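You operate a simulated robot arm through the tools that you are given. There is no shell and no other tool.

The job below is to be done with a simulated two-armed robot. You get a single attempt, and the scene is never put back.

## Task
Clamp the green board and sand off the rough patch.
Fine: shut the teal clamp lever first. Put the orange sanding block back, open the lever and lay the board on the grey sheet. Set down upright: orange sanding block. Where these are worked on the way, their far stop is far enough and under half their travel is too little: teal clamp lever. What is to be rubbed or washed off counts as gone when no trace of it is left.
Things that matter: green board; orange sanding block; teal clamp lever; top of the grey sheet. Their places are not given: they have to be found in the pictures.

The check looks at the end state, three seconds after you hand in, the way a careful person would. Anything else that was tipped, shoved, dropped, spilled or broken makes it a failure. Flat cloth is picked up by pressing the open fingertips on it (5 to 10 N) and closing them slowly along it; thin cloth reads only 2 to 8 mm in the jaws.

## Robot
Two 7-joint arms with two-finger grippers on one trunk that stands fixed in place. Base frame: the origin is at the foot of the trunk, x ahead of it, y to its left, z up; the work surface is at about z = 0.9. Lengths are in m, angles in degrees, forces in N, time in s.
The left shoulder is at [0.06, 0.123, 0.945], the right one opposite. With the tool pointing down near the work surface each hand reaches from about 0.34 to 0.8 m from the base axis, measured 20 degrees to its own side. Payload 1.47 kg a hand.
Tool frame (each hand has its own): the origin (TCP) lies between the finger pads and is the grasp point; the fingertips stand 0.016 m ahead of it; z points along the fingers, y is the line along which they close. The gripper opens to 0.087 m; its body begins 0.055 m behind the TCP.
Orientation is told as [roll, pitch, yaw] about the base's x, y, z axes, in that order, counted from this pose: with the fingers straight down and closing along the base's y, the tool's x points along the base's -x, its y along +y and its z along -z.

## Interface
- The arms move only by the tool servo_tool. It takes "left_plan", "right_plan" or both (then of equal length, played together; a hand with none holds still); each is text: rows parted by semicolons, each of 7 numbers parted by spaces: the shift along the tool's x, y, z in cm, then the turn, a rotation vector about the tool's x, y, z in degrees, then the opening in per cent of the stroke, from 0 (shut) to 100 (fully open). In form: x y z wx wy wz grip; .... A call has 1 to 20 rows; each row shifts and turns the commanded pose from where the row before left it, along the tool's axes as they then stand. Rows are played at 5 a second. More than 0.05 m and 8.6 degrees between two rows, or a gripper value outside its range, and nothing of the call is played. A pose out of reach is approached as far as the arm can. The call stops where the force on the tool passes 70 N (or 10 N more than at its start, if that is more) or the arm is blocked; 0.2 s more then pass. Each finger travels about 0.153 m/s and halts on what it meets, pressing with about 28 N; the grip force reading is that of the motor and also rises with nothing between the fingers. The clock runs only during rows and for 0.2 s after the last one: add rows that do not move to give the fingers time. It gives the time, the measured TCP pose, the force on the tool (base axes), the opening and the grip force at its end, in the units of the frame above (readings bear some noise), with the torque about the TCP (base axes, N m) and any sound that the robot's microphone picked up.
- Cameras (640 x 400 px; columns grow to the right, rows downward): "scene" is now at [0.1091, 0.0045, 1.5397]; the picture's right is [0.08, -1.00, 0.00], its down [-0.48, -0.04, -0.88] and it looks along [0.87, 0.07, -0.48] (base axes); focal length 352 px, centre (320, 200). "left" rides on the left gripper at [0.073, -0.012, -0.09] in its tool frame; the picture's right is [0.16, 0.99, 0.00], its down [-0.72, 0.12, -0.68] and it looks along [-0.67, 0.11, 0.73] (tool axes); focal length 247 px, centre (320, 200). "right" rides on the right gripper at [0.073, 0.012, -0.09] in its tool frame; the picture's right is [-0.16, 0.99, 0.00], its down [-0.72, -0.12, -0.68] and it looks along [-0.67, -0.11, 0.73] (tool axes); focal length 247 px, centre (320, 200).
- camera(camera): a new picture of that camera. It takes no simulated time.
- slide_trunk(by): moves the trunk up (or, below 0, down) by that many m; the arms and the scene camera ride with it, the base frame stays. It gives what a move gives, with no picture.
- turn_head(pan, tilt): turns the head with the scene camera to pan (to the left, within 120 degrees either way) and tilt (down, from -29 to 69), counted from straight ahead of the robot. It gives what a move gives.
- pixel_to_xyz(camera, pixels): for up to 12 pixels [column, row] of the newest picture of that camera ("zoom" is the newest enlarged one), the place [x, y, z] in the base frame of the surface seen there, good to about 0.002 m, but the place of the scene camera against the robot may be out by one fixed shift of up to 0.018 m in any direction. It takes no simulated time.
- close_up(camera, box): a new picture of the part [left, top, right, bottom] of that camera's present view, enlarged. It takes no simulated time.
- hand_in(): hands the job in; it is judged then, once.

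Open the grippers and draw the arms clear of the work before you hand the job in, unless the task says otherwise.

The tools are called after "Request:" as a command line: name --argument value ..., lists and objects as JSON in quotes. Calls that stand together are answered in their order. servo_tool: Moves the arms, as the interface text tells. Its arguments: {"type":"object","properties":{"left_plan":{"type":"string"},"right_plan":{"type":"string"}},"required":[]} The other tools are called the same way: slide_trunk (by) moves the trunk up or down; turn_head (pan, tilt) turns the head that bears the scene camera; camera (camera) takes a picture; pixel_to_xyz (camera, pixels) gives the place of the surface under pixels of a picture; close_up (camera, box) takes an enlarged picture of a part of a camera's view; hand_in () hands the job in.

At the start:

```text
t: 0.0
left_eef_pos: [0.4067, 0.2954, 1.2842]
left_ee_rot: [0.0, 0.0, 0.0]
left_ft_force: [0.1, 0.6, 0.8]
left_torque: [-0.03, 0.0, -0.01]
left_gripper_width: 0.0873
left_grip_force: 0.0
right_eef_pos: [0.5229, -0.0638, 1.3099]
right_ee_rot: [0.0, 0.0, 0.1]
right_ft_force: [1.1, 0.1, 0.7]
right_torque: [0.02, 0.01, 0.01]
right_gripper_width: 0.0871
right_grip_force: 0.1
trunk travel left (down, up): [-0.1, 0.13]
head pan, tilt (commanded): [4.7, 28.9]
```

scene: 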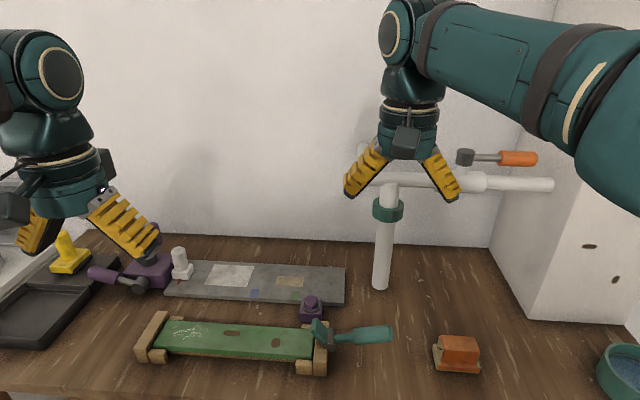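
right: 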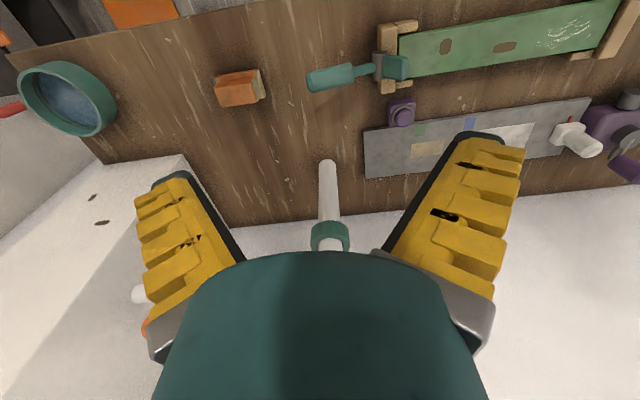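
left: 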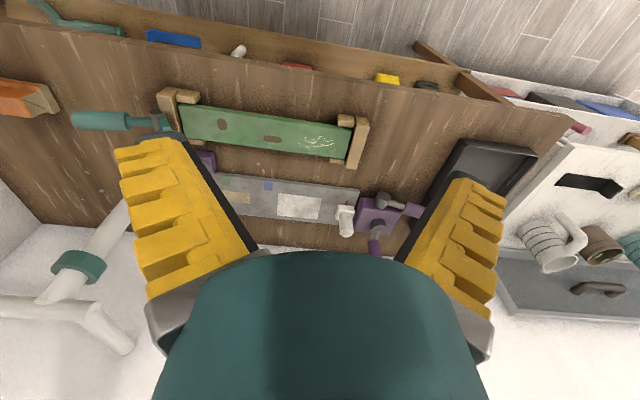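

The scene picture shows the green board at about (240,340), teal lever at (350,335), orange block at (457,352), and grey sheet at (255,280). I take enlarged pictures to see the details.

Request:
close_up --camera "scene" --box '[120, 280, 400, 400]'

Request:
close_up --camera "scene" --box '[290, 280, 500, 400]'

Request:
close_up --camera "left" --box '[60, 70, 400, 270]'

Request:
close_up --camera "right" --box '[190, 0, 640, 200]'

```text
2.29 times, centred on (260, 340) of scene
```

zoom: 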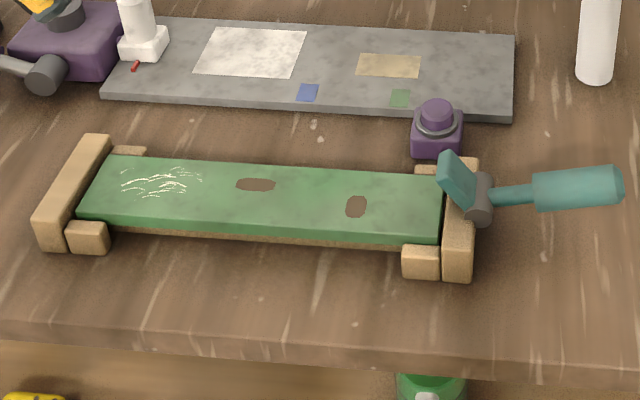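

```text
3.05 times, centred on (395, 340) of scene
```

zoom: 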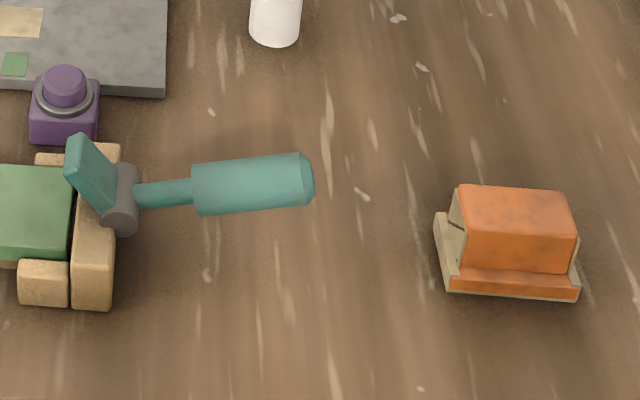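

```text
1.88 times, centred on (230, 170) of left
```

zoom: 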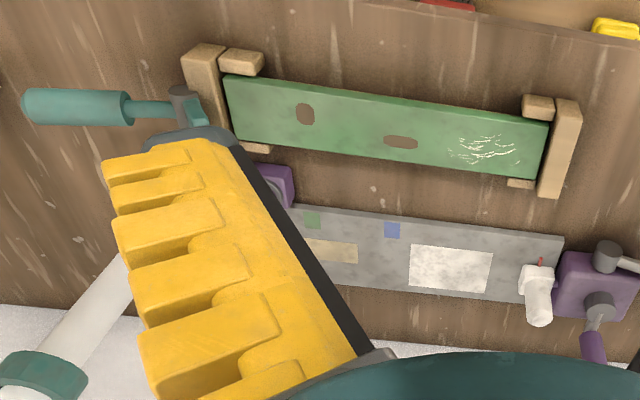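

```text
1.42 times, centred on (415, 100) of right
```

zoom: 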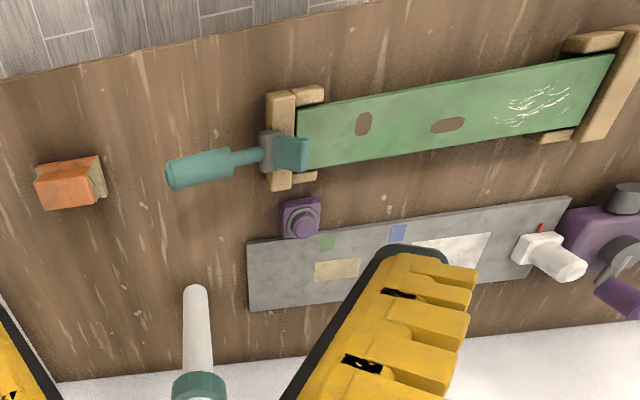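

I measure the board, lever, block and sheet points on the scene picture and the hand camera pictures, to compare the scene camera's shift.

Request:
pixel_to_xyz --camera "scene" --pixels '[[170, 322], [156, 349], [312, 357], [313, 330], [320, 327], [331, 337], [340, 336], [388, 334], [457, 345], [344, 300], [168, 294], [310, 302]]'

Request:
pixel_to_xyz --camera "right" --pixels '[[400, 38], [405, 75], [500, 60], [612, 5], [315, 78], [345, 74], [380, 68], [397, 68], [238, 88], [367, 175], [366, 130], [401, 110]]'

Request:
pixel_to_xyz --camera "left" --pixels '[[180, 107], [190, 140], [350, 135], [342, 160], [85, 120], [125, 122], [155, 122], [310, 140], [345, 205], [298, 207], [358, 192], [362, 140]]'

```text
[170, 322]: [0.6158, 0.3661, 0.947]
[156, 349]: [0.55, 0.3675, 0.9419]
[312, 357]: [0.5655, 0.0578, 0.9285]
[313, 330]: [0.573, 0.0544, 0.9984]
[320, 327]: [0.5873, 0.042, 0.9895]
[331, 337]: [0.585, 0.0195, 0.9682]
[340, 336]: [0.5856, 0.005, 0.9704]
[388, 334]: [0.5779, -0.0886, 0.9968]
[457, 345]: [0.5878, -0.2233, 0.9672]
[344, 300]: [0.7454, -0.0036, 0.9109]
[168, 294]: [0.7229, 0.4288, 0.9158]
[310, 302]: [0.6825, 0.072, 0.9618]
```

```text
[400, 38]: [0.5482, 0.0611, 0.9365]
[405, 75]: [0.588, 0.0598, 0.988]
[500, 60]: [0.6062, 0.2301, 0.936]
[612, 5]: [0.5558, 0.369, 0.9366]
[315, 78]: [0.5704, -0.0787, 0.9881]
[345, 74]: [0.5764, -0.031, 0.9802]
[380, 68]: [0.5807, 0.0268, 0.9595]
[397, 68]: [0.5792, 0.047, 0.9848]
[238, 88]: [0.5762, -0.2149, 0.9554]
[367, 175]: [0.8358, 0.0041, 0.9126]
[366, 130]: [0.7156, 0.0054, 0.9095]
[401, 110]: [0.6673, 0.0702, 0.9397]
```

```text
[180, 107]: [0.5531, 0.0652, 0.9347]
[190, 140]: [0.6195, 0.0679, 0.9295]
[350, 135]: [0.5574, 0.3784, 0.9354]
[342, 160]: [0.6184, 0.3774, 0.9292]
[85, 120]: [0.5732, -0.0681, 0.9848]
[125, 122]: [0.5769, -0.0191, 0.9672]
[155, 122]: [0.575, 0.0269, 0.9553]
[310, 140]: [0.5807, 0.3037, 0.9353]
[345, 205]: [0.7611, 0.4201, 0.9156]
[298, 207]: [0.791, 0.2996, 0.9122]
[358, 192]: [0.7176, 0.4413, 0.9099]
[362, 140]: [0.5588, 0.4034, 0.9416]
```

The handle lies toward −y around (0.573, −0.07, 0.975) with the hinge near (0.578, 0.027, 0.956); lifting it should swing the pad down onto the board. I first turn the right hand by 90° yaw while lowering it so its fingers can close across the handle.

Request:
servo_tool --right_plan "0 0 1 0 0 -8.2 100; 0 0 1 0 0 -8.2 100; 0 0 1 0 0 -8.2 100; 0 0 1 0 0 -8.2 100; 0 0 1 0 0 -8.2 100; 0 0 1 0 0 -8.2 100; 0 0 1 0 0 -8.2 100; 0 0 1 0 0 -8.2 100; 0 0 1 0 0 -8.2 100; 0 0 1 0 0 -8.2 100; 0 0 1 0 0 -8 100; 0 0 0 0 0 0 100"

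```text
t: 2.6
left_eef_pos: [0.407, 0.2948, 1.2858]
left_ee_rot: [0.0, 0.0, -0.1]
left_ft_force: [-0.3, -0.3, 0.2]
left_torque: [-0.03, 0.02, -0.01]
left_gripper_width: 0.0871
left_grip_force: 0.1
right_eef_pos: [0.5219, -0.0658, 1.2003]
right_ee_rot: [0.0, 0.0, 90.1]
right_ft_force: [-0.1, 0.2, -0.3]
right_torque: [-0.01, 0.01, 0.0]
right_gripper_width: 0.0871
right_grip_force: 0.1
trunk travel left (down, up): [-0.1, 0.13]
head pan, tilt (commanded): [4.7, 28.9]
```

The turn succeeded (yaw 90). I look through the right hand camera and the scene camera at the lever.

Request:
camera --camera "right"

Request:
camera --camera "scene"

```text
taken
```

right: 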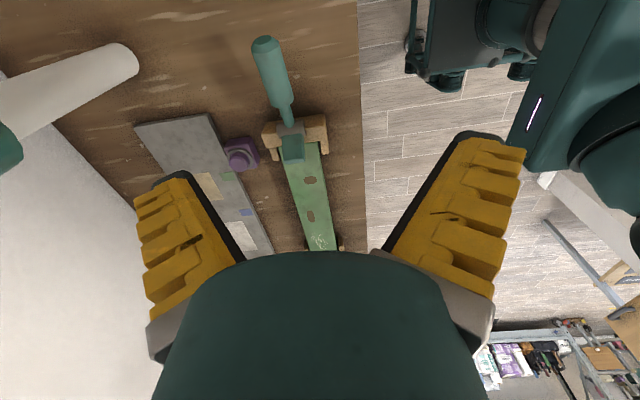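

```text
taken
```

scene: 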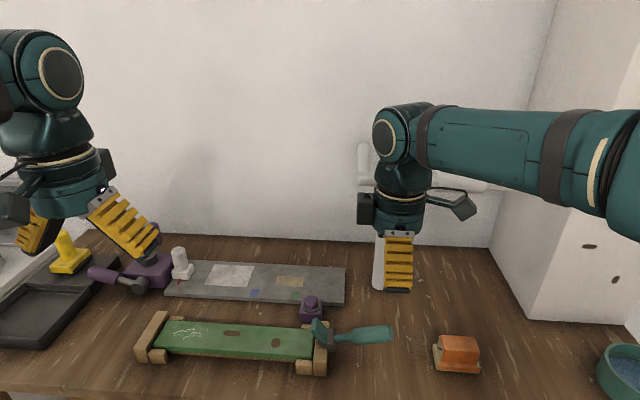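

The right camera now sees the lever at about (280,80) with hinge at (290,130). I enlarge that part and measure points along the handle and hinge.

Request:
close_up --camera "right" --box '[210, 20, 370, 120]'

Request:
close_up --camera "right" --box '[220, 100, 380, 200]'

Request:
pixel_to_xyz --camera "right" --pixels '[[263, 42], [268, 60], [272, 75], [277, 95], [284, 115], [288, 130], [293, 145], [296, 156], [318, 135], [272, 140], [310, 180], [325, 160]]'

```text
4.00 times, centred on (290, 70) of right
```

zoom: 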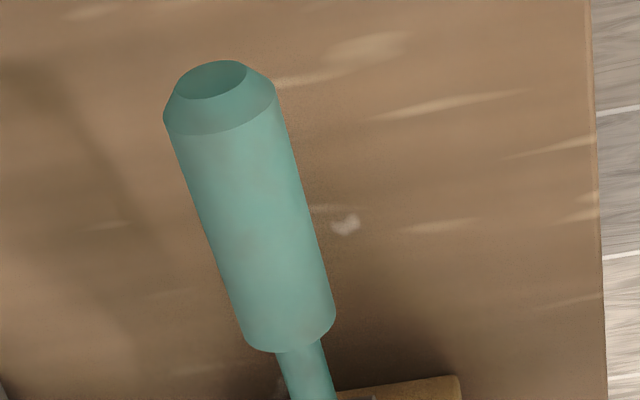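

```text
4.00 times, centred on (300, 150) of right
```

zoom: 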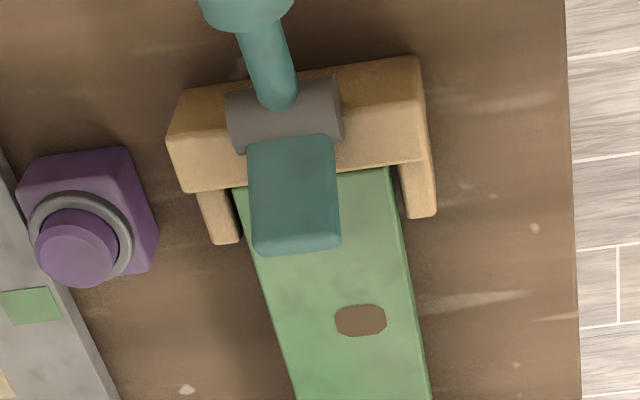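

```text
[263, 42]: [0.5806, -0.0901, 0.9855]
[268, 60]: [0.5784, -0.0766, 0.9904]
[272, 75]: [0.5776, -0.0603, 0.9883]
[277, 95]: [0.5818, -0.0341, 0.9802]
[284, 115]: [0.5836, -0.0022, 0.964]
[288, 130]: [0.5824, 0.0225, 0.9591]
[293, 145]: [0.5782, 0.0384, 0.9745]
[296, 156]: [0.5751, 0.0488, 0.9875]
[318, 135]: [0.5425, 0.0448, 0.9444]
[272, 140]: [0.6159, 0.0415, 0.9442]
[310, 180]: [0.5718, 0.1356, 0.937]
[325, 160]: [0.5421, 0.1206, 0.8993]
```

Handle centre at y≈−0.065 is about (0.579, −0.065, 0.976), hinge at about y 0.022, z 0.951. I bring the open right hand above the handle, still just higher.

Request:
servo_tool --right_plan "0 -1.4 2.5 0 0 0 100; 0 -1.4 2.5 0 0 0 100; 0 -1.4 2.5 0 0 0 100; 0 -1.5 2.5 0 0 0 100; 0 0 2.5 0 0 0 100; 0 0 2.5 0 0 0 100; 0 0 2.5 0 0 0 100; 0 0 1.5 0 0 0 100; 0 0 0 0 0 0 100"

Request:
camera --camera "right"

Request:
camera --camera "scene"

```text
t: 4.6
left_eef_pos: [0.4063, 0.2947, 1.2842]
left_ee_rot: [0.0, -0.1, 0.0]
left_ft_force: [0.0, 0.4, -0.2]
left_torque: [0.01, 0.02, 0.0]
left_gripper_width: 0.087
left_grip_force: 0.1
right_eef_pos: [0.578, -0.0647, 1.0106]
right_ee_rot: [0.0, 0.1, 90.1]
right_ft_force: [-1.0, -0.1, 0.3]
right_torque: [0.0, -0.02, 0.0]
right_gripper_width: 0.0872
right_grip_force: 0.1
trunk travel left (down, up): [-0.1, 0.13]
head pan, tilt (commanded): [4.7, 28.9]
```

```text
taken
```

right: 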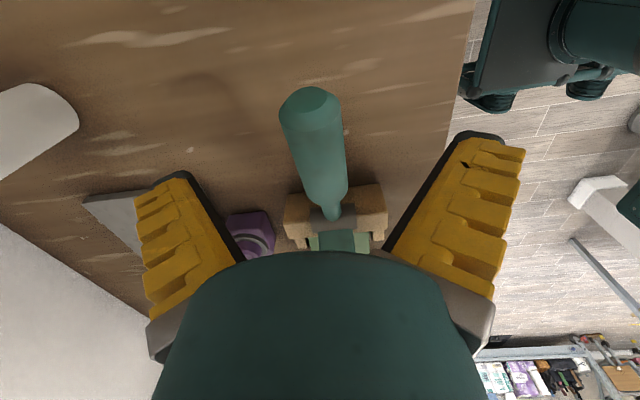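

```text
taken
```

scene: 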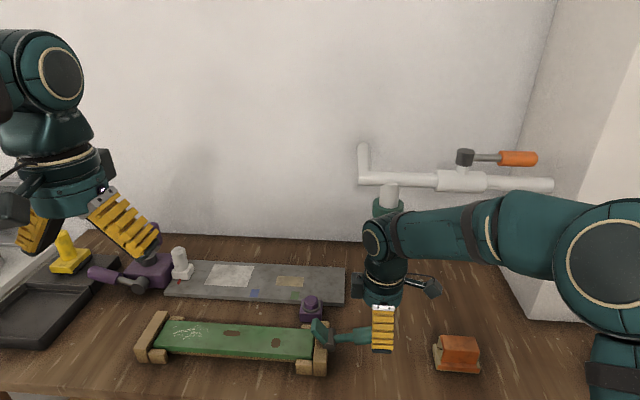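

The handle at (315,150) lies centred between the fingers. I measure it once more from this near view.

Request:
pixel_to_xyz --camera "right" --pixels '[[310, 98], [313, 120], [317, 145], [322, 170], [328, 192], [332, 213], [326, 222], [345, 235], [290, 125], [345, 165]]'

```text
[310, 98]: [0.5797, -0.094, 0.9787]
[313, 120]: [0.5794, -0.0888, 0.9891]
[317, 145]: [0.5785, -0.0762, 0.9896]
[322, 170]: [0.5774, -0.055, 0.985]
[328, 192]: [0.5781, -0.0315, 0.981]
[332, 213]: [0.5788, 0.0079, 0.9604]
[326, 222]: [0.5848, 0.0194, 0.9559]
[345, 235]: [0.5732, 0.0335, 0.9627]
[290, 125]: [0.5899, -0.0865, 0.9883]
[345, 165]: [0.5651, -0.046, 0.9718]
```

Handle centre at y=−0.065 is at z≈0.974. I lower 3.6 cm and close the fingers on the handle.

Request:
servo_tool --right_plan "0 0 1.2 0 0 0 100; 0 0 1.2 0 0 0 100; 0 0 1.2 0 0 0 100; 0 0 0 0 0 0 100; 0 0 0 0 0 0 60; 0 0 0 0 0 0 30; 0 0 0 0 0 0 20; 0 0 0 0 0 0 15; 0 0 0 0 0 0 15"

```text
t: 6.6
left_eef_pos: [0.4054, 0.2947, 1.2834]
left_ee_rot: [0.0, 0.0, 0.0]
left_ft_force: [-0.5, 0.2, 0.2]
left_torque: [0.0, 0.01, 0.03]
left_gripper_width: 0.087
left_grip_force: 0.0
right_eef_pos: [0.5802, -0.0633, 0.9741]
right_ee_rot: [-0.2, -0.1, 90.0]
right_ft_force: [6.8, -1.8, 11.5]
right_torque: [0.19, -0.05, 0.13]
right_gripper_width: 0.0251
right_grip_force: 29.7
trunk travel left (down, up): [-0.1, 0.13]
head pan, tilt (commanded): [4.7, 28.9]
```

The handle is gripped (width 0.025). I start lifting along the arc about the hinge, a little at first to see the forces.

Request:
servo_tool --right_plan "-0.25 0 -0.8 0 0 0 15; -0.36 0 -0.85 0 0 0 15; 0 0 0 0 0 0 15"

```text
t: 7.4
left_eef_pos: [0.4077, 0.295, 1.284]
left_ee_rot: [0.0, 0.1, 0.0]
left_ft_force: [-0.4, -0.1, -0.6]
left_torque: [0.0, -0.01, -0.02]
left_gripper_width: 0.0871
left_grip_force: 0.0
right_eef_pos: [0.5814, -0.0585, 0.9888]
right_ee_rot: [0.2, 0.0, 90.0]
right_ft_force: [7.2, -1.8, -12.0]
right_torque: [-0.77, 0.0, -0.03]
right_gripper_width: 0.0214
right_grip_force: 29.5
trunk travel left (down, up): [-0.1, 0.13]
head pan, tilt (commanded): [4.7, 28.9]
```

The handle moves with about 12 N of resistance. I continue along the arc.

Request:
servo_tool --right_plan "-0.45 0 -0.81 0 0 0 15; -0.53 0 -0.75 0 0 0 15; -0.6 0 -0.7 0 0 0 15; 0 0 0 0 0 0 15"

Request:
camera --camera "right"

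Request:
close_up --camera "scene" --box '[280, 240, 480, 365]'

```text
t: 8.4
left_eef_pos: [0.4054, 0.2939, 1.2847]
left_ee_rot: [0.0, 0.0, 0.0]
left_ft_force: [0.0, 0.4, 0.9]
left_torque: [0.02, 0.03, 0.01]
left_gripper_width: 0.0871
left_grip_force: 0.2
right_eef_pos: [0.5807, -0.0444, 1.0145]
right_ee_rot: [0.1, 0.0, 90.0]
right_ft_force: [-9.4, -9.7, -6.5]
right_torque: [-0.69, 0.1, -0.08]
right_gripper_width: 0.0215
right_grip_force: 30.4
trunk travel left (down, up): [-0.1, 0.13]
head pan, tilt (commanded): [4.7, 28.9]
```

```text
taken
```

right: 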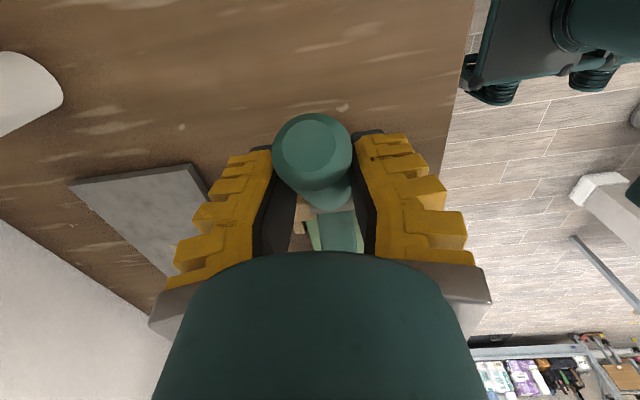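

```text
3.20 times, centred on (380, 302) of scene
```

zoom: 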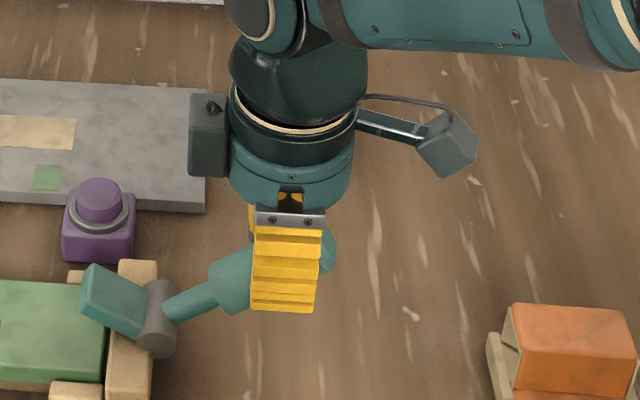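

The lever follows well and the pad is coming down. I go on along the arc in short steps.

Request:
servo_tool --right_plan "-0.68 0 -0.63 0 0 0 15; -0.73 0 -0.55 0 0 0 15; 0 0 0 0 0 0 15"

Request:
servo_tool --right_plan "-0.79 0 -0.48 0 0 0 15; -0.84 0 -0.39 0 0 0 15; 0 0 0 0 0 0 15"

Request:
close_up --camera "scene" --box '[280, 240, 480, 365]'

```text
t: 9.2
left_eef_pos: [0.4059, 0.2941, 1.2856]
left_ee_rot: [0.1, -0.1, -0.1]
left_ft_force: [0.2, -0.3, -0.3]
left_torque: [0.0, 0.05, -0.01]
left_gripper_width: 0.0871
left_grip_force: 0.1
right_eef_pos: [0.5795, -0.0295, 1.0273]
right_ee_rot: [-0.2, 0.0, 89.9]
right_ft_force: [-5.1, -16.6, 7.3]
right_torque: [-0.71, 0.05, -0.05]
right_gripper_width: 0.0228
right_grip_force: 30.0
trunk travel left (down, up): [-0.1, 0.13]
head pan, tilt (commanded): [4.7, 28.9]
```

```text
t: 10.0
left_eef_pos: [0.4059, 0.293, 1.2843]
left_ee_rot: [0.1, 0.1, 0.0]
left_ft_force: [-1.0, 0.3, 0.9]
left_torque: [0.02, -0.01, 0.02]
left_gripper_width: 0.087
left_grip_force: 0.0
right_eef_pos: [0.581, -0.013, 1.0347]
right_ee_rot: [-0.3, -0.2, 90.0]
right_ft_force: [2.9, -17.8, 15.8]
right_torque: [-0.63, -0.06, 0.0]
right_gripper_width: 0.0251
right_grip_force: 30.0
trunk travel left (down, up): [-0.1, 0.13]
head pan, tilt (commanded): [4.7, 28.9]
```

```text
3.20 times, centred on (380, 302) of scene
```

zoom: 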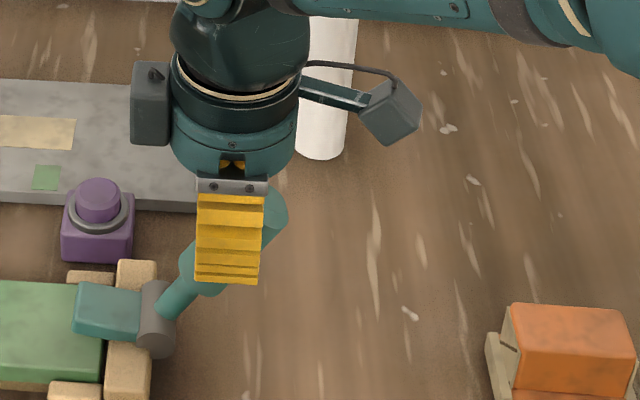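

The pad looks nearly flat on the board; resistance is about 18 N. I continue in single steps to find the far stop.

Request:
servo_tool --right_plan "-0.87 0 -0.3 0 0 0 15; 0 0 0 0 0 0 15"

Request:
servo_tool --right_plan "-0.9 0 -0.18 0 0 0 15; 0 0 0 0 0 0 15"

Request:
close_up --camera "scene" --box '[280, 240, 480, 365]'

```text
t: 10.6
left_eef_pos: [0.4066, 0.2926, 1.2841]
left_ee_rot: [0.1, 0.0, 0.0]
left_ft_force: [-0.1, 0.6, 0.0]
left_torque: [0.01, 0.0, 0.0]
left_gripper_width: 0.0873
left_grip_force: 0.1
right_eef_pos: [0.5799, -0.0042, 1.0379]
right_ee_rot: [-0.1, -0.2, 89.9]
right_ft_force: [4.2, -15.0, 13.7]
right_torque: [-0.67, -0.07, 0.01]
right_gripper_width: 0.0246
right_grip_force: 29.9
trunk travel left (down, up): [-0.1, 0.13]
head pan, tilt (commanded): [4.7, 28.9]
```

```text
t: 11.2
left_eef_pos: [0.4063, 0.2943, 1.2841]
left_ee_rot: [0.0, 0.0, -0.1]
left_ft_force: [-0.7, 0.4, -0.2]
left_torque: [-0.01, 0.03, -0.02]
left_gripper_width: 0.0868
left_grip_force: 0.0
right_eef_pos: [0.5805, 0.0066, 1.041]
right_ee_rot: [-0.1, -0.2, 90.0]
right_ft_force: [9.7, -5.0, 13.5]
right_torque: [0.01, -0.07, 0.15]
right_gripper_width: 0.0247
right_grip_force: 30.6
trunk travel left (down, up): [-0.1, 0.13]
head pan, tilt (commanded): [4.7, 28.9]
```

```text
3.20 times, centred on (380, 302) of scene
```

zoom: 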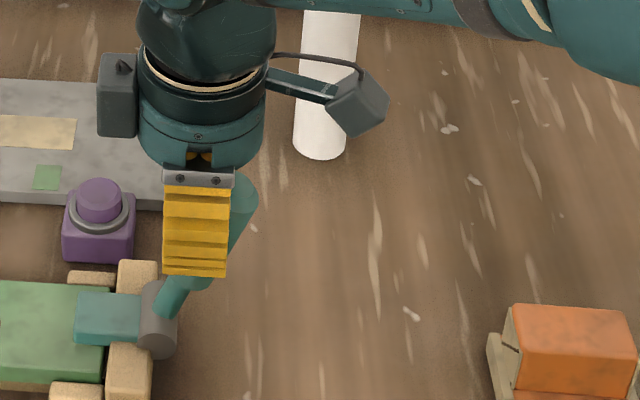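

Resistance dropped (perhaps past the toggle point). I continue step by step to the stop.

Request:
servo_tool --right_plan "-0.9 0 -0.08 0 0 0 15; 0 0 0 0 0 0 15"

Request:
close_up --camera "scene" --box '[280, 240, 480, 365]'

Request:
camera --camera "right"

```text
t: 11.8
left_eef_pos: [0.4065, 0.291, 1.2844]
left_ee_rot: [0.2, 0.0, -0.1]
left_ft_force: [0.3, 0.4, 0.4]
left_torque: [0.02, -0.02, 0.01]
left_gripper_width: 0.0869
left_grip_force: 0.1
right_eef_pos: [0.5792, 0.0077, 1.0396]
right_ee_rot: [0.0, 0.2, 89.8]
right_ft_force: [10.2, -32.4, 10.3]
right_torque: [-0.41, -0.07, -0.04]
right_gripper_width: 0.0249
right_grip_force: 30.2
trunk travel left (down, up): [-0.1, 0.13]
head pan, tilt (commanded): [4.7, 28.9]
```

```text
3.20 times, centred on (380, 302) of scene
```

zoom: 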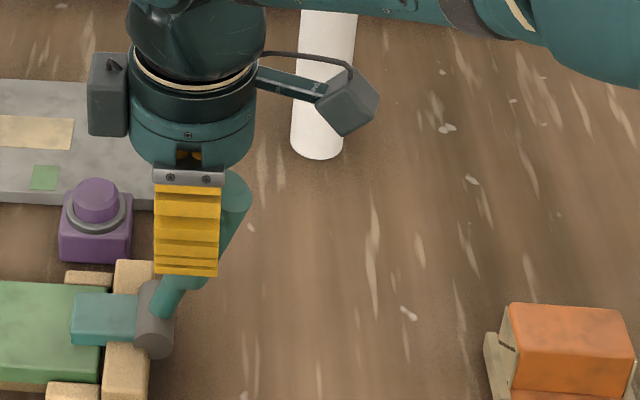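

```text
taken
```

right: 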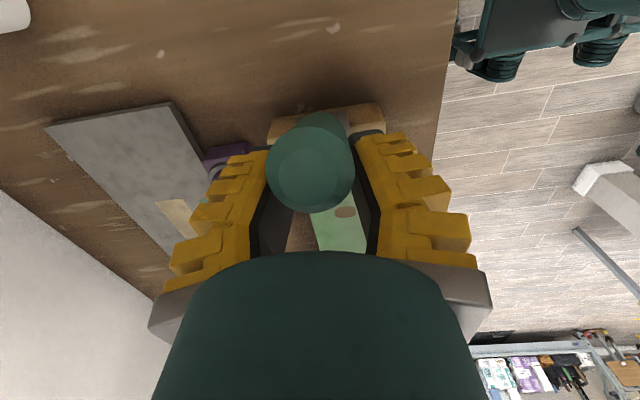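

The far stop is reached (commanded 0.9 cm, moved 0.1 cm, force 32 N). I relax the push and open the fingers, then raise the hand straight up.

Request:
servo_tool --right_plan "0.6 0 0 0 0 0 15; 0 0 0 0 0 0 40; 0 0 0 0 0 0 70; 0 0 0 0 0 0 100; 0 0 0 0 0 0 100; 0 0 -2 0 0 0 100; 0 0 -3 0 0 0 100; 0 0 -3 0 0 0 100; 0 0 0 0 0 0 100"

Request:
camera --camera "scene"

Request:
camera --camera "right"

```text
t: 13.8
left_eef_pos: [0.4069, 0.2944, 1.2851]
left_ee_rot: [-0.1, 0.0, 0.0]
left_ft_force: [0.3, -0.3, -0.6]
left_torque: [0.01, 0.05, 0.01]
left_gripper_width: 0.0872
left_grip_force: 0.2
right_eef_pos: [0.5798, 0.0093, 1.1184]
right_ee_rot: [0.0, 0.0, 90.1]
right_ft_force: [0.8, 0.2, 0.6]
right_torque: [0.02, 0.0, -0.02]
right_gripper_width: 0.0871
right_grip_force: 0.0
trunk travel left (down, up): [-0.1, 0.13]
head pan, tilt (commanded): [4.7, 28.9]
```

```text
taken
```

scene: 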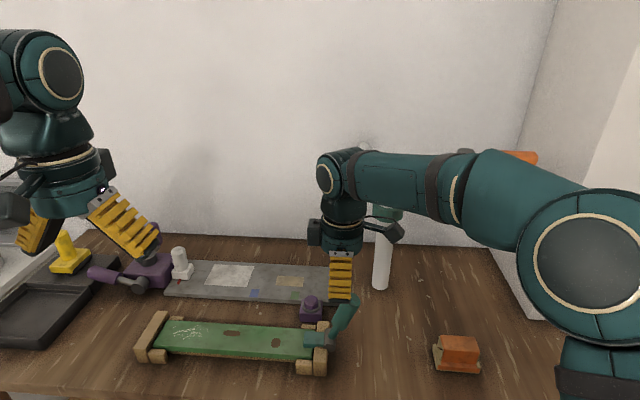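

```text
taken
```

right: 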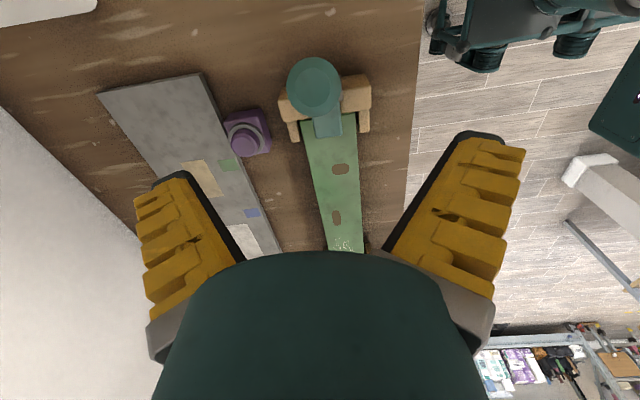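

The lever stays shut with the handle upright, pad on the board. Now I move the right hand over the orange block to inspect it.

Request:
servo_tool --right_plan "3 0 0 0 0 0 100; 4 0 0 0 0 0 100; 4 0 0 0 0 0 100; 4 0 0 0 0 0 100; 4 0 0 0 0 0 100; 3 0 0 0 0 0 100; 0 0 0 0 0 0 100"

Request:
camera --camera "right"

Request:
close_up --camera "right" --box '[240, 50, 400, 150]'

```text
t: 15.4
left_eef_pos: [0.4054, 0.2957, 1.2839]
left_ee_rot: [0.0, 0.0, 0.0]
left_ft_force: [-0.4, 0.8, 0.2]
left_torque: [0.02, 0.03, 0.01]
left_gripper_width: 0.087
left_grip_force: 0.1
right_eef_pos: [0.5819, -0.2113, 1.1173]
right_ee_rot: [-0.1, 0.0, 90.0]
right_ft_force: [-0.3, -0.4, 0.1]
right_torque: [0.0, 0.0, 0.0]
right_gripper_width: 0.087
right_grip_force: 0.1
trunk travel left (down, up): [-0.1, 0.13]
head pan, tilt (commanded): [4.7, 28.9]
```

```text
taken
```

right: 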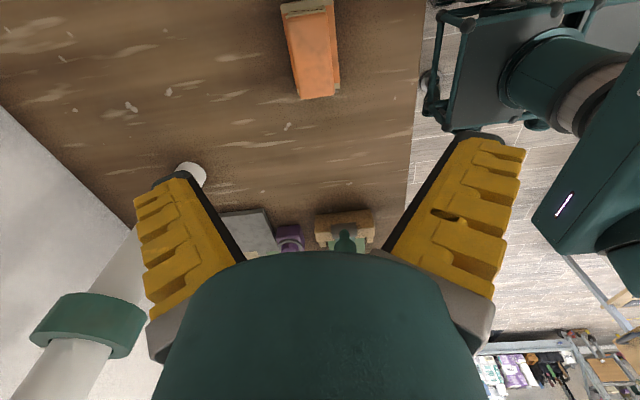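

```text
4.00 times, centred on (320, 100) of right
```

zoom: 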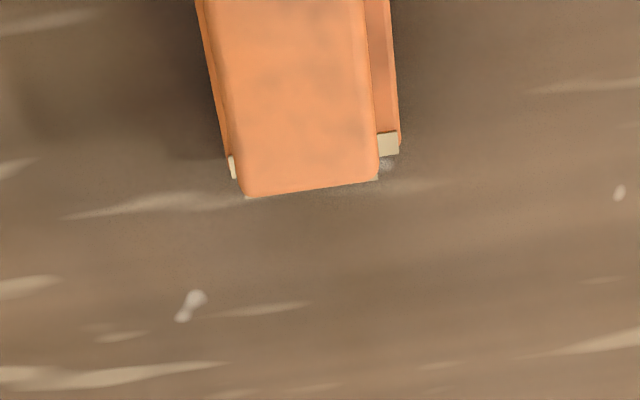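

The block is visible at (312,50). I measure its top corners, flange and base points.

Request:
pixel_to_xyz --camera "right" --pixels '[[286, 22], [325, 12], [302, 98], [333, 95], [308, 60], [295, 60], [330, 60], [337, 70], [337, 85], [293, 85], [300, 8], [335, 20]]'

Request:
close_up --camera "right" --box '[240, 0, 400, 100]'

Request:
close_up --camera "scene" --box '[410, 315, 510, 385]'

```text
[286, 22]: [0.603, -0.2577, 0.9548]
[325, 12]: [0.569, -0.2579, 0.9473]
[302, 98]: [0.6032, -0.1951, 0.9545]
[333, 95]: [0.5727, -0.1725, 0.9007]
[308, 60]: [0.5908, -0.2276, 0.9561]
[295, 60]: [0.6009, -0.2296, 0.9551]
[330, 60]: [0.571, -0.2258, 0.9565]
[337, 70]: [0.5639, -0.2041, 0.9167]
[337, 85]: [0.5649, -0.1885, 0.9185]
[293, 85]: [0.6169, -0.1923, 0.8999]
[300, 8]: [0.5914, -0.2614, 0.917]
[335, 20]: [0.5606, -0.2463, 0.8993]
```

```text
4.00 times, centred on (320, 50) of right
```

zoom: 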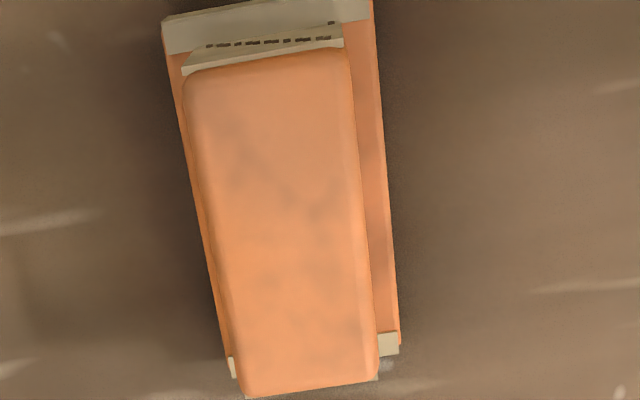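

```text
5.71 times, centred on (460, 350) of scene
```

zoom: 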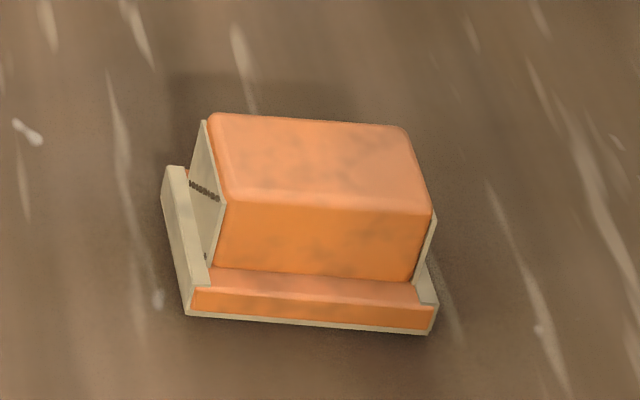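

Upper body of the block: x≈0.569–0.604, y≈−0.258…−0.192, top z 0.956. Now I look at the rough patch with the left camera enlarged.

Request:
close_up --camera "left" --box '[270, 90, 398, 170]'

Request:
pixel_to_xyz --camera "zoom" --pixels '[[160, 220], [360, 250], [250, 205], [250, 295], [390, 230], [335, 330], [370, 150], [345, 150], [455, 200], [400, 390], [360, 350], [120, 150]]'

```text
5.00 times, centred on (334, 130) of left
```

zoom: 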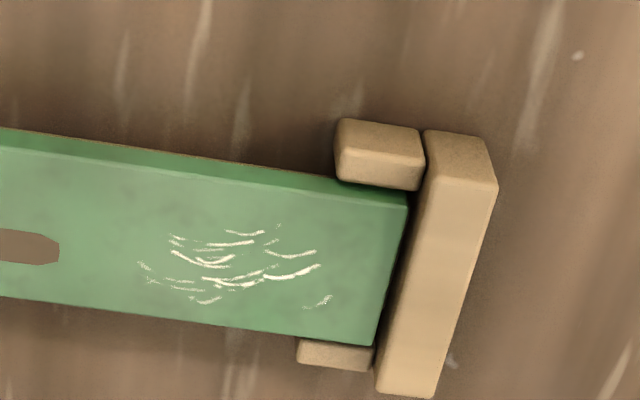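

```text
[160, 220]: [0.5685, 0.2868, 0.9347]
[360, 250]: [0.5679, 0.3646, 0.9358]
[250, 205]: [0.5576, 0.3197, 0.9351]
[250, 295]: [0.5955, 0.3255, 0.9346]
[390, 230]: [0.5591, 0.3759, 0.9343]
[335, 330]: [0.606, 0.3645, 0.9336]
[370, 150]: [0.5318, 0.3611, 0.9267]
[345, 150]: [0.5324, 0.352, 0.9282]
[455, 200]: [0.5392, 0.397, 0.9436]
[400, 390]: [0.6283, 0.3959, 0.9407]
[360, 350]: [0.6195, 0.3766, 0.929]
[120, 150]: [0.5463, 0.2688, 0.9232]
```

The patch spans about x 0.562–0.600, y 0.283–0.358 on the board top at z≈0.935; the end stop at y≥0.385 stands a bit higher. The left arm will do the sanding, so I first lift the right hand and draw it away to the right, while turning the left hand to yaw −90.

Request:
servo_tool --right_plan "0 0 -4 0 0 0 100; 0 0 -4 0 0 0 100; 0 2 -4 0 0 0 100; 2 3 0 0 0 0 100; 3 3 0 0 0 0 100; 3 3 0 0 0 0 100; 3 3 0 0 0 0 100; 3 3 0 0 0 0 100; 3 3 0 0 0 0 100; 3 0 0 0 0 0 100; 0 0 0 0 0 0 100; 0 0 0 0 0 0 100" --left_plan "0 0 0 0 0 8.2 100; 0 0 0 0 0 8.2 100; 0 0 0 0 0 8.2 100; 0 0 0 0 0 8.2 100; 0 0 0 0 0 8.2 100; 0 0 0 0 0 8.2 100; 0 0 0 0 0 8.2 100; 0 0 0 0 0 8.2 100; 0 0 0 0 0 8.2 100; 0 0 0 0 0 8.2 100; 0 0 0 0 0 8 100; 0 0 0 0 0 0 100"

Request:
camera --camera "scene"

```text
t: 18.0
left_eef_pos: [0.4069, 0.2933, 1.2836]
left_ee_rot: [0.0, 0.0, -90.1]
left_ft_force: [-0.2, -0.4, -0.9]
left_torque: [0.03, 0.0, -0.02]
left_gripper_width: 0.087
left_grip_force: 0.1
right_eef_pos: [0.3795, -0.4102, 1.2428]
right_ee_rot: [0.0, 0.0, 90.0]
right_ft_force: [0.1, 0.3, -0.2]
right_torque: [0.0, 0.03, -0.01]
right_gripper_width: 0.0868
right_grip_force: 0.1
trunk travel left (down, up): [-0.1, 0.13]
head pan, tilt (commanded): [4.7, 28.9]
```

```text
taken
```

scene: 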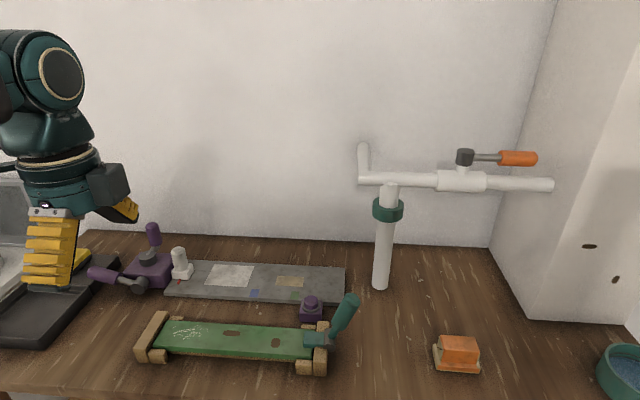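

The right arm is clear. I check where the standing pipe is, before swinging the left hand across to the block.

Request:
pixel_to_xyz --camera "scene" --pixels '[[381, 285], [387, 230], [387, 208], [375, 180], [440, 180], [460, 158], [515, 158], [360, 165], [345, 300], [310, 302], [459, 345], [590, 360]]'

```text
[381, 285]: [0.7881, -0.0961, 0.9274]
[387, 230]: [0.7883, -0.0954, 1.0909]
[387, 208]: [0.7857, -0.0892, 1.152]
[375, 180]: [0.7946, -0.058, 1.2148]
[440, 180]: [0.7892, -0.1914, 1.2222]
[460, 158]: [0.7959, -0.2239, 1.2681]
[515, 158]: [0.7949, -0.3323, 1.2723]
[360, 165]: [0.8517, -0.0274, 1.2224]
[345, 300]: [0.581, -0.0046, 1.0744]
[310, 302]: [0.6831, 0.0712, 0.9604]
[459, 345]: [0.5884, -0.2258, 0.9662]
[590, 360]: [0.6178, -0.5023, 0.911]
```

The pipe is at x≈0.79, well clear of the path. I swing the left hand over to above the block.

Request:
servo_tool --left_plan "-3 1 0 0 0 0 100; -4.3 1.6 0.5 0 0 0 100; -4.5 1.6 0.5 0 0 0 100; -4.5 1.6 0.5 0 0 0 100; -4.5 1.6 0.5 0 0 0 100; -4.5 1.6 0.5 0 0 0 100; -4.5 1.6 0.5 0 0 0 100; -4.5 1.6 0.5 0 0 0 100; -4.5 1.6 1 0 0 0 100; -4.5 1.6 1.5 0 0 0 100; -4.5 1.6 1.5 0 0 0 100; -4 1 1.5 0 0 0 100; 0 0 0 0 0 0 100; 0 0 0 0 0 0 100"

Request:
camera --camera "left"

Request:
camera --camera "scene"

```text
t: 21.0
left_eef_pos: [0.5736, -0.211, 1.1885]
left_ee_rot: [0.0, 0.0, -90.0]
left_ft_force: [0.9, -0.8, -0.7]
left_torque: [0.01, 0.01, 0.02]
left_gripper_width: 0.087
left_grip_force: 0.0
left hand out of reach, approached as far as the arm can: row 12
right_eef_pos: [0.3787, -0.4102, 1.242]
right_ee_rot: [0.0, 0.0, 90.0]
right_ft_force: [0.4, -0.7, 0.6]
right_torque: [-0.02, -0.02, -0.03]
right_gripper_width: 0.0872
right_grip_force: 0.0
trunk travel left (down, up): [-0.1, 0.13]
head pan, tilt (commanded): [4.7, 28.9]
```

```text
taken
```

left: 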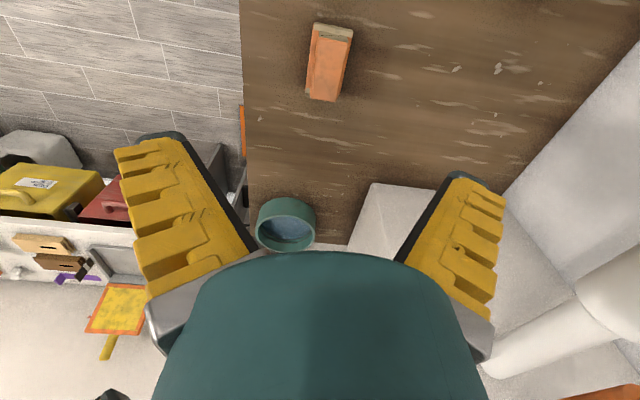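

```text
taken
```

scene: 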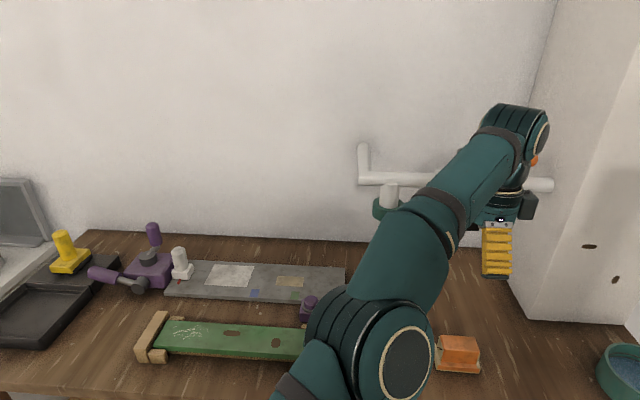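

The left hand is slightly out of reach at this height. I raise the trunk by 0.1 m so the shoulders are higher, which extends the reach near the table, and then check the pose.

Request:
slide_trunk --by 0.1

```text
t: 22.3
left_eef_pos: [0.5745, -0.2108, 1.2876]
left_ee_rot: [0.1, 0.0, -90.0]
left_ft_force: [-0.4, 0.2, 0.2]
left_torque: [0.0, -0.01, -0.02]
left_gripper_width: 0.087
left_grip_force: 0.0
right_eef_pos: [0.3801, -0.4107, 1.3416]
right_ee_rot: [0.0, 0.1, 90.0]
right_ft_force: [-0.1, 0.0, -0.4]
right_torque: [0.0, -0.01, 0.04]
right_gripper_width: 0.0872
right_grip_force: 0.1
trunk travel left (down, up): [-0.2, 0.03]
head pan, tilt (commanded): [4.7, 28.9]
```

The hand is now at z 1.288. I lower it about 22 cm to come back within reach and then check position.

Request:
servo_tool --left_plan "0 0 4 0 0 0 100; 0 0 4 0 0 0 100; 0 0 4 0 0 0 100; 0 0 4 0 0 0 100; 0 0 3 0 0 0 100; 0 0 3 0 0 0 100; 0 0 0 0 0 0 100; 0 0 0 0 0 0 100"

Request:
camera --camera "left"

Request:
camera --camera "scene"

```text
t: 24.1
left_eef_pos: [0.5736, -0.2127, 1.0657]
left_ee_rot: [0.0, 0.0, -89.9]
left_ft_force: [-0.7, -0.8, 0.8]
left_torque: [0.01, -0.03, -0.02]
left_gripper_width: 0.0869
left_grip_force: 0.1
right_eef_pos: [0.3786, -0.4102, 1.3422]
right_ee_rot: [0.0, 0.0, 89.9]
right_ft_force: [0.0, 0.1, -0.6]
right_torque: [-0.01, 0.0, 0.01]
right_gripper_width: 0.0871
right_grip_force: 0.1
trunk travel left (down, up): [-0.2, 0.03]
head pan, tilt (commanded): [4.7, 28.9]
```

```text
taken
```

left: 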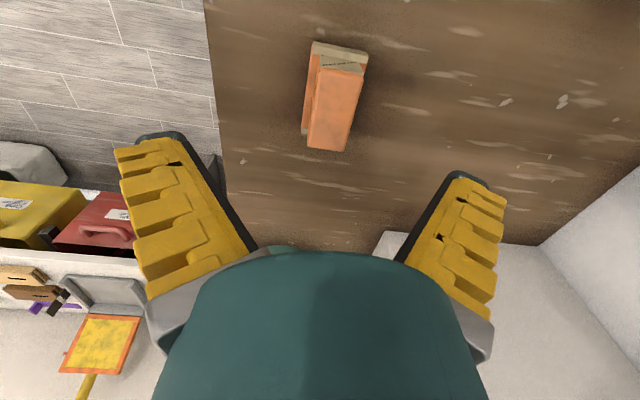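

```text
taken
```

scene: 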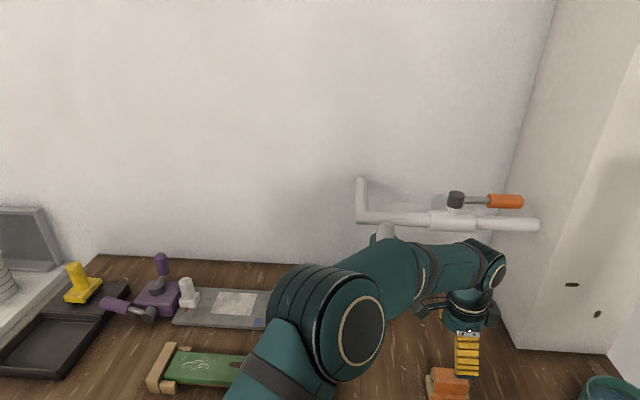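

The block is well seen at (335,95). I check the elbow and forearm position relative to the upright lever handle (0.58, 0.0, 1.06).

Request:
pixel_to_xyz --camera "scene" --pixels '[[360, 325], [290, 300], [330, 360], [400, 300], [400, 260], [420, 290], [445, 290], [470, 260]]'

Request:
pixel_to_xyz --camera "left" --pixels '[[335, 100], [310, 147], [344, 150], [322, 68], [363, 74], [345, 100], [304, 133], [365, 60], [313, 46], [335, 140]]'

```text
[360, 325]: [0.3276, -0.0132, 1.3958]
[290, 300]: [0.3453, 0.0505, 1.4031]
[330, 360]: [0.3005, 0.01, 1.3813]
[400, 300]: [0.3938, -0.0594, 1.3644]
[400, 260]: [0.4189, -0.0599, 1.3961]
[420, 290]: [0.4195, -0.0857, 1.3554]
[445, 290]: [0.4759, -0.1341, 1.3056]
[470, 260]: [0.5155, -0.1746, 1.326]
```

```text
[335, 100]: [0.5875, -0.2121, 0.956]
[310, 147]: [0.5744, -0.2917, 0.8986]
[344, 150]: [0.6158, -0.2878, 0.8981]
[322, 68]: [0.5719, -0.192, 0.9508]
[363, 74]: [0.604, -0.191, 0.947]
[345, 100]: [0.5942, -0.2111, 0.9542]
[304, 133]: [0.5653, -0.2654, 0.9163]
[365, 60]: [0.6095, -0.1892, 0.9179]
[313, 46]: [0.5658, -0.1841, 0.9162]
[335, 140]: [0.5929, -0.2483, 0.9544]
```

The elbow is at z≈1.38, no conflict. Block centre is (0.5875, −0.225); I centre over it, go down to TCP z≈0.943, and close the fingers on its upper body.

Request:
servo_tool --left_plan "-0.6 0.7 2.5 0 0 0 100; -0.63 0.69 2.5 0 0 0 100; 0 0 2.5 0 0 0 100; 0 0 2 0 0 0 100; 0 0 1.4 0 0 0 100; 0 0 1.37 0 0 0 100; 0 0 0 0 0 0 100; 0 0 0 0 0 0 100"

Request:
camera --camera "left"

```text
t: 25.9
left_eef_pos: [0.5907, -0.2219, 0.9449]
left_ee_rot: [0.0, 0.0, -90.0]
left_ft_force: [0.5, 0.6, 0.2]
left_torque: [-0.02, 0.01, 0.03]
left_gripper_width: 0.0869
left_grip_force: 0.0
right_eef_pos: [0.38, -0.4095, 1.3414]
right_ee_rot: [0.0, 0.0, 90.0]
right_ft_force: [-0.4, -0.9, 0.1]
right_torque: [0.03, 0.0, -0.02]
right_gripper_width: 0.0872
right_grip_force: 0.0
trunk travel left (down, up): [-0.2, 0.03]
head pan, tilt (commanded): [4.7, 28.9]
```

```text
taken
```

left: 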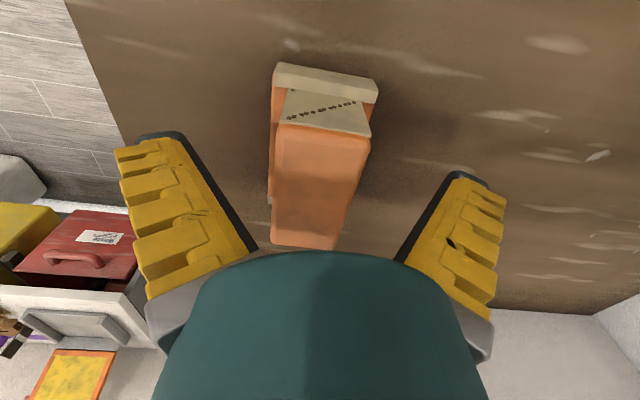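

The block sits between the fingers. I shift 2 mm toward −x to centre and close on it.

Request:
servo_tool --left_plan "0 -0.2 0 0 0 0 100; 0 0 0 0 0 0 80; 0 0 0 0 0 0 60; 0 0 0 0 0 0 45; 0 0 0 0 0 0 38; 0 0 0 0 0 0 30; 0 0 0 0 0 0 25; 0 0 0 0 0 0 25"

```text
t: 27.7
left_eef_pos: [0.5877, -0.2228, 0.9456]
left_ee_rot: [0.1, -0.1, -89.9]
left_ft_force: [0.0, -0.1, 9.9]
left_torque: [0.12, -0.01, -0.11]
left_gripper_width: 0.0294
left_grip_force: 27.7
right_eef_pos: [0.3783, -0.4103, 1.3424]
right_ee_rot: [0.0, 0.0, 90.0]
right_ft_force: [0.1, 0.8, 0.4]
right_torque: [-0.04, 0.02, -0.03]
right_gripper_width: 0.0872
right_grip_force: 0.1
trunk travel left (down, up): [-0.2, 0.03]
head pan, tilt (commanded): [4.7, 28.9]
```

The block is held (width 0.029). I lift it straight up in stages and check.

Request:
servo_tool --left_plan "0 0 -1 0 0 0 15; 0 0 -2 0 0 0 15; 0 0 -3 0 0 0 15; 0 0 -4 0 0 0 15; 0 0 -4 0 0 0 15; 0 0 -4 0 0 0 15; 0 0 -4 0 0 0 15; 0 0 -3 0 0 0 15; 0 0 0 0 0 0 15"

Request:
camera --camera "left"

Request:
camera --camera "scene"

```text
t: 29.7
left_eef_pos: [0.5867, -0.2212, 1.1965]
left_ee_rot: [0.0, 0.0, -90.0]
left_ft_force: [0.9, 0.8, -1.6]
left_torque: [-0.01, 0.01, 0.04]
left_gripper_width: 0.0291
left_grip_force: 27.5
right_eef_pos: [0.379, -0.4098, 1.3421]
right_ee_rot: [0.0, 0.0, 90.0]
right_ft_force: [0.6, 0.2, -0.4]
right_torque: [0.0, 0.01, 0.02]
right_gripper_width: 0.0871
right_grip_force: 0.1
trunk travel left (down, up): [-0.2, 0.03]
head pan, tilt (commanded): [4.7, 28.9]
```

```text
taken
```

left: 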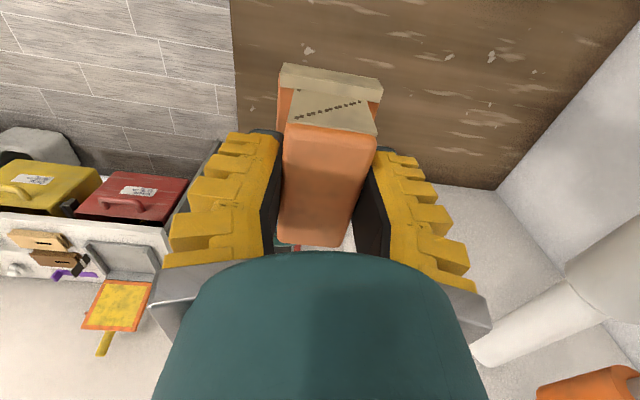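

```text
taken
```

scene: 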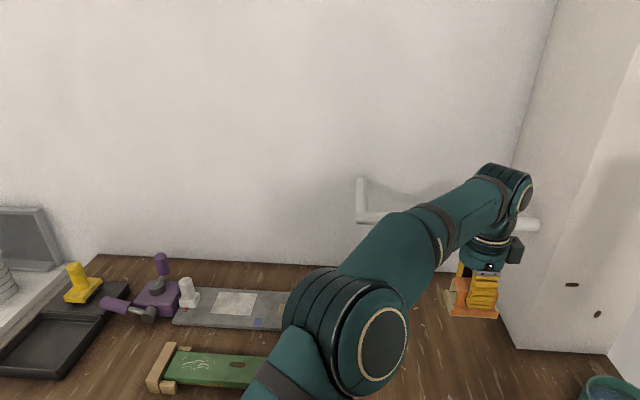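

The block is held level. I carry it over the lever (block bottom at ~1.15) to above the patch at y≈0.318.

Request:
servo_tool --left_plan "2 0 0 0 0 0 15; 4 0 0 0 0 0 15; 4 0 0 0 0 0 15; 4 0 0 0 0 0 15; 4 0 0 0 0 0 15; 4 0 0 0 0 0 15; 4 0 0 0 0 0 15; 4 0 0 0 0 0 15; 4 0 0 0 0 0 15; 4 0 0 0 0 0 15; 4 0 0 0 0 0 15; 4 0 0 0 0 0 15; 4 -0.3 0 0 0 0 15; 3 -0.3 0 0 0 0 15; 1 0 0 0 0 0 15; 0 0 0 0 0 0 15; 0 0 0 0 0 0 15"

Request:
camera --camera "left"

Request:
camera --camera "scene"

```text
t: 33.3
left_eef_pos: [0.5803, 0.3176, 1.1949]
left_ee_rot: [0.0, 0.0, -90.0]
left_ft_force: [0.3, -0.4, -0.7]
left_torque: [-0.02, 0.03, 0.01]
left_gripper_width: 0.0294
left_grip_force: 28.4
right_eef_pos: [0.3787, -0.41, 1.3414]
right_ee_rot: [-0.1, 0.0, 90.0]
right_ft_force: [0.4, 0.1, -0.4]
right_torque: [-0.01, 0.02, 0.0]
right_gripper_width: 0.0869
right_grip_force: 0.0
trunk travel left (down, up): [-0.2, 0.03]
head pan, tilt (commanded): [4.7, 28.9]
```

```text
taken
```

left: 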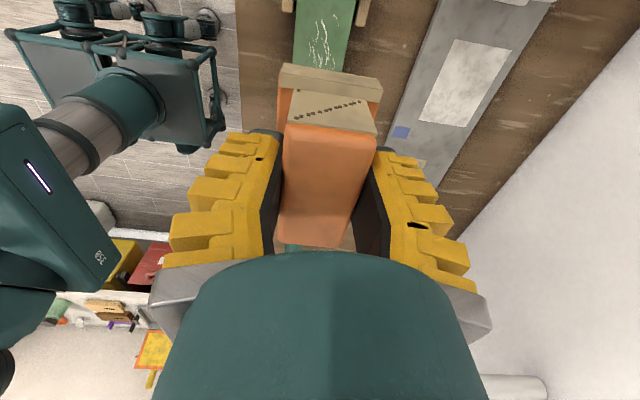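

```text
taken
```

scene: 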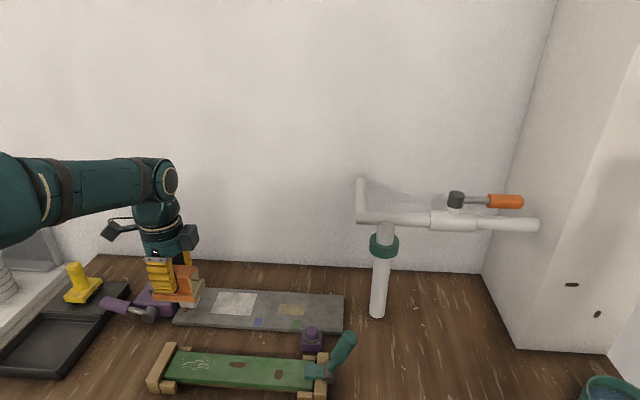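

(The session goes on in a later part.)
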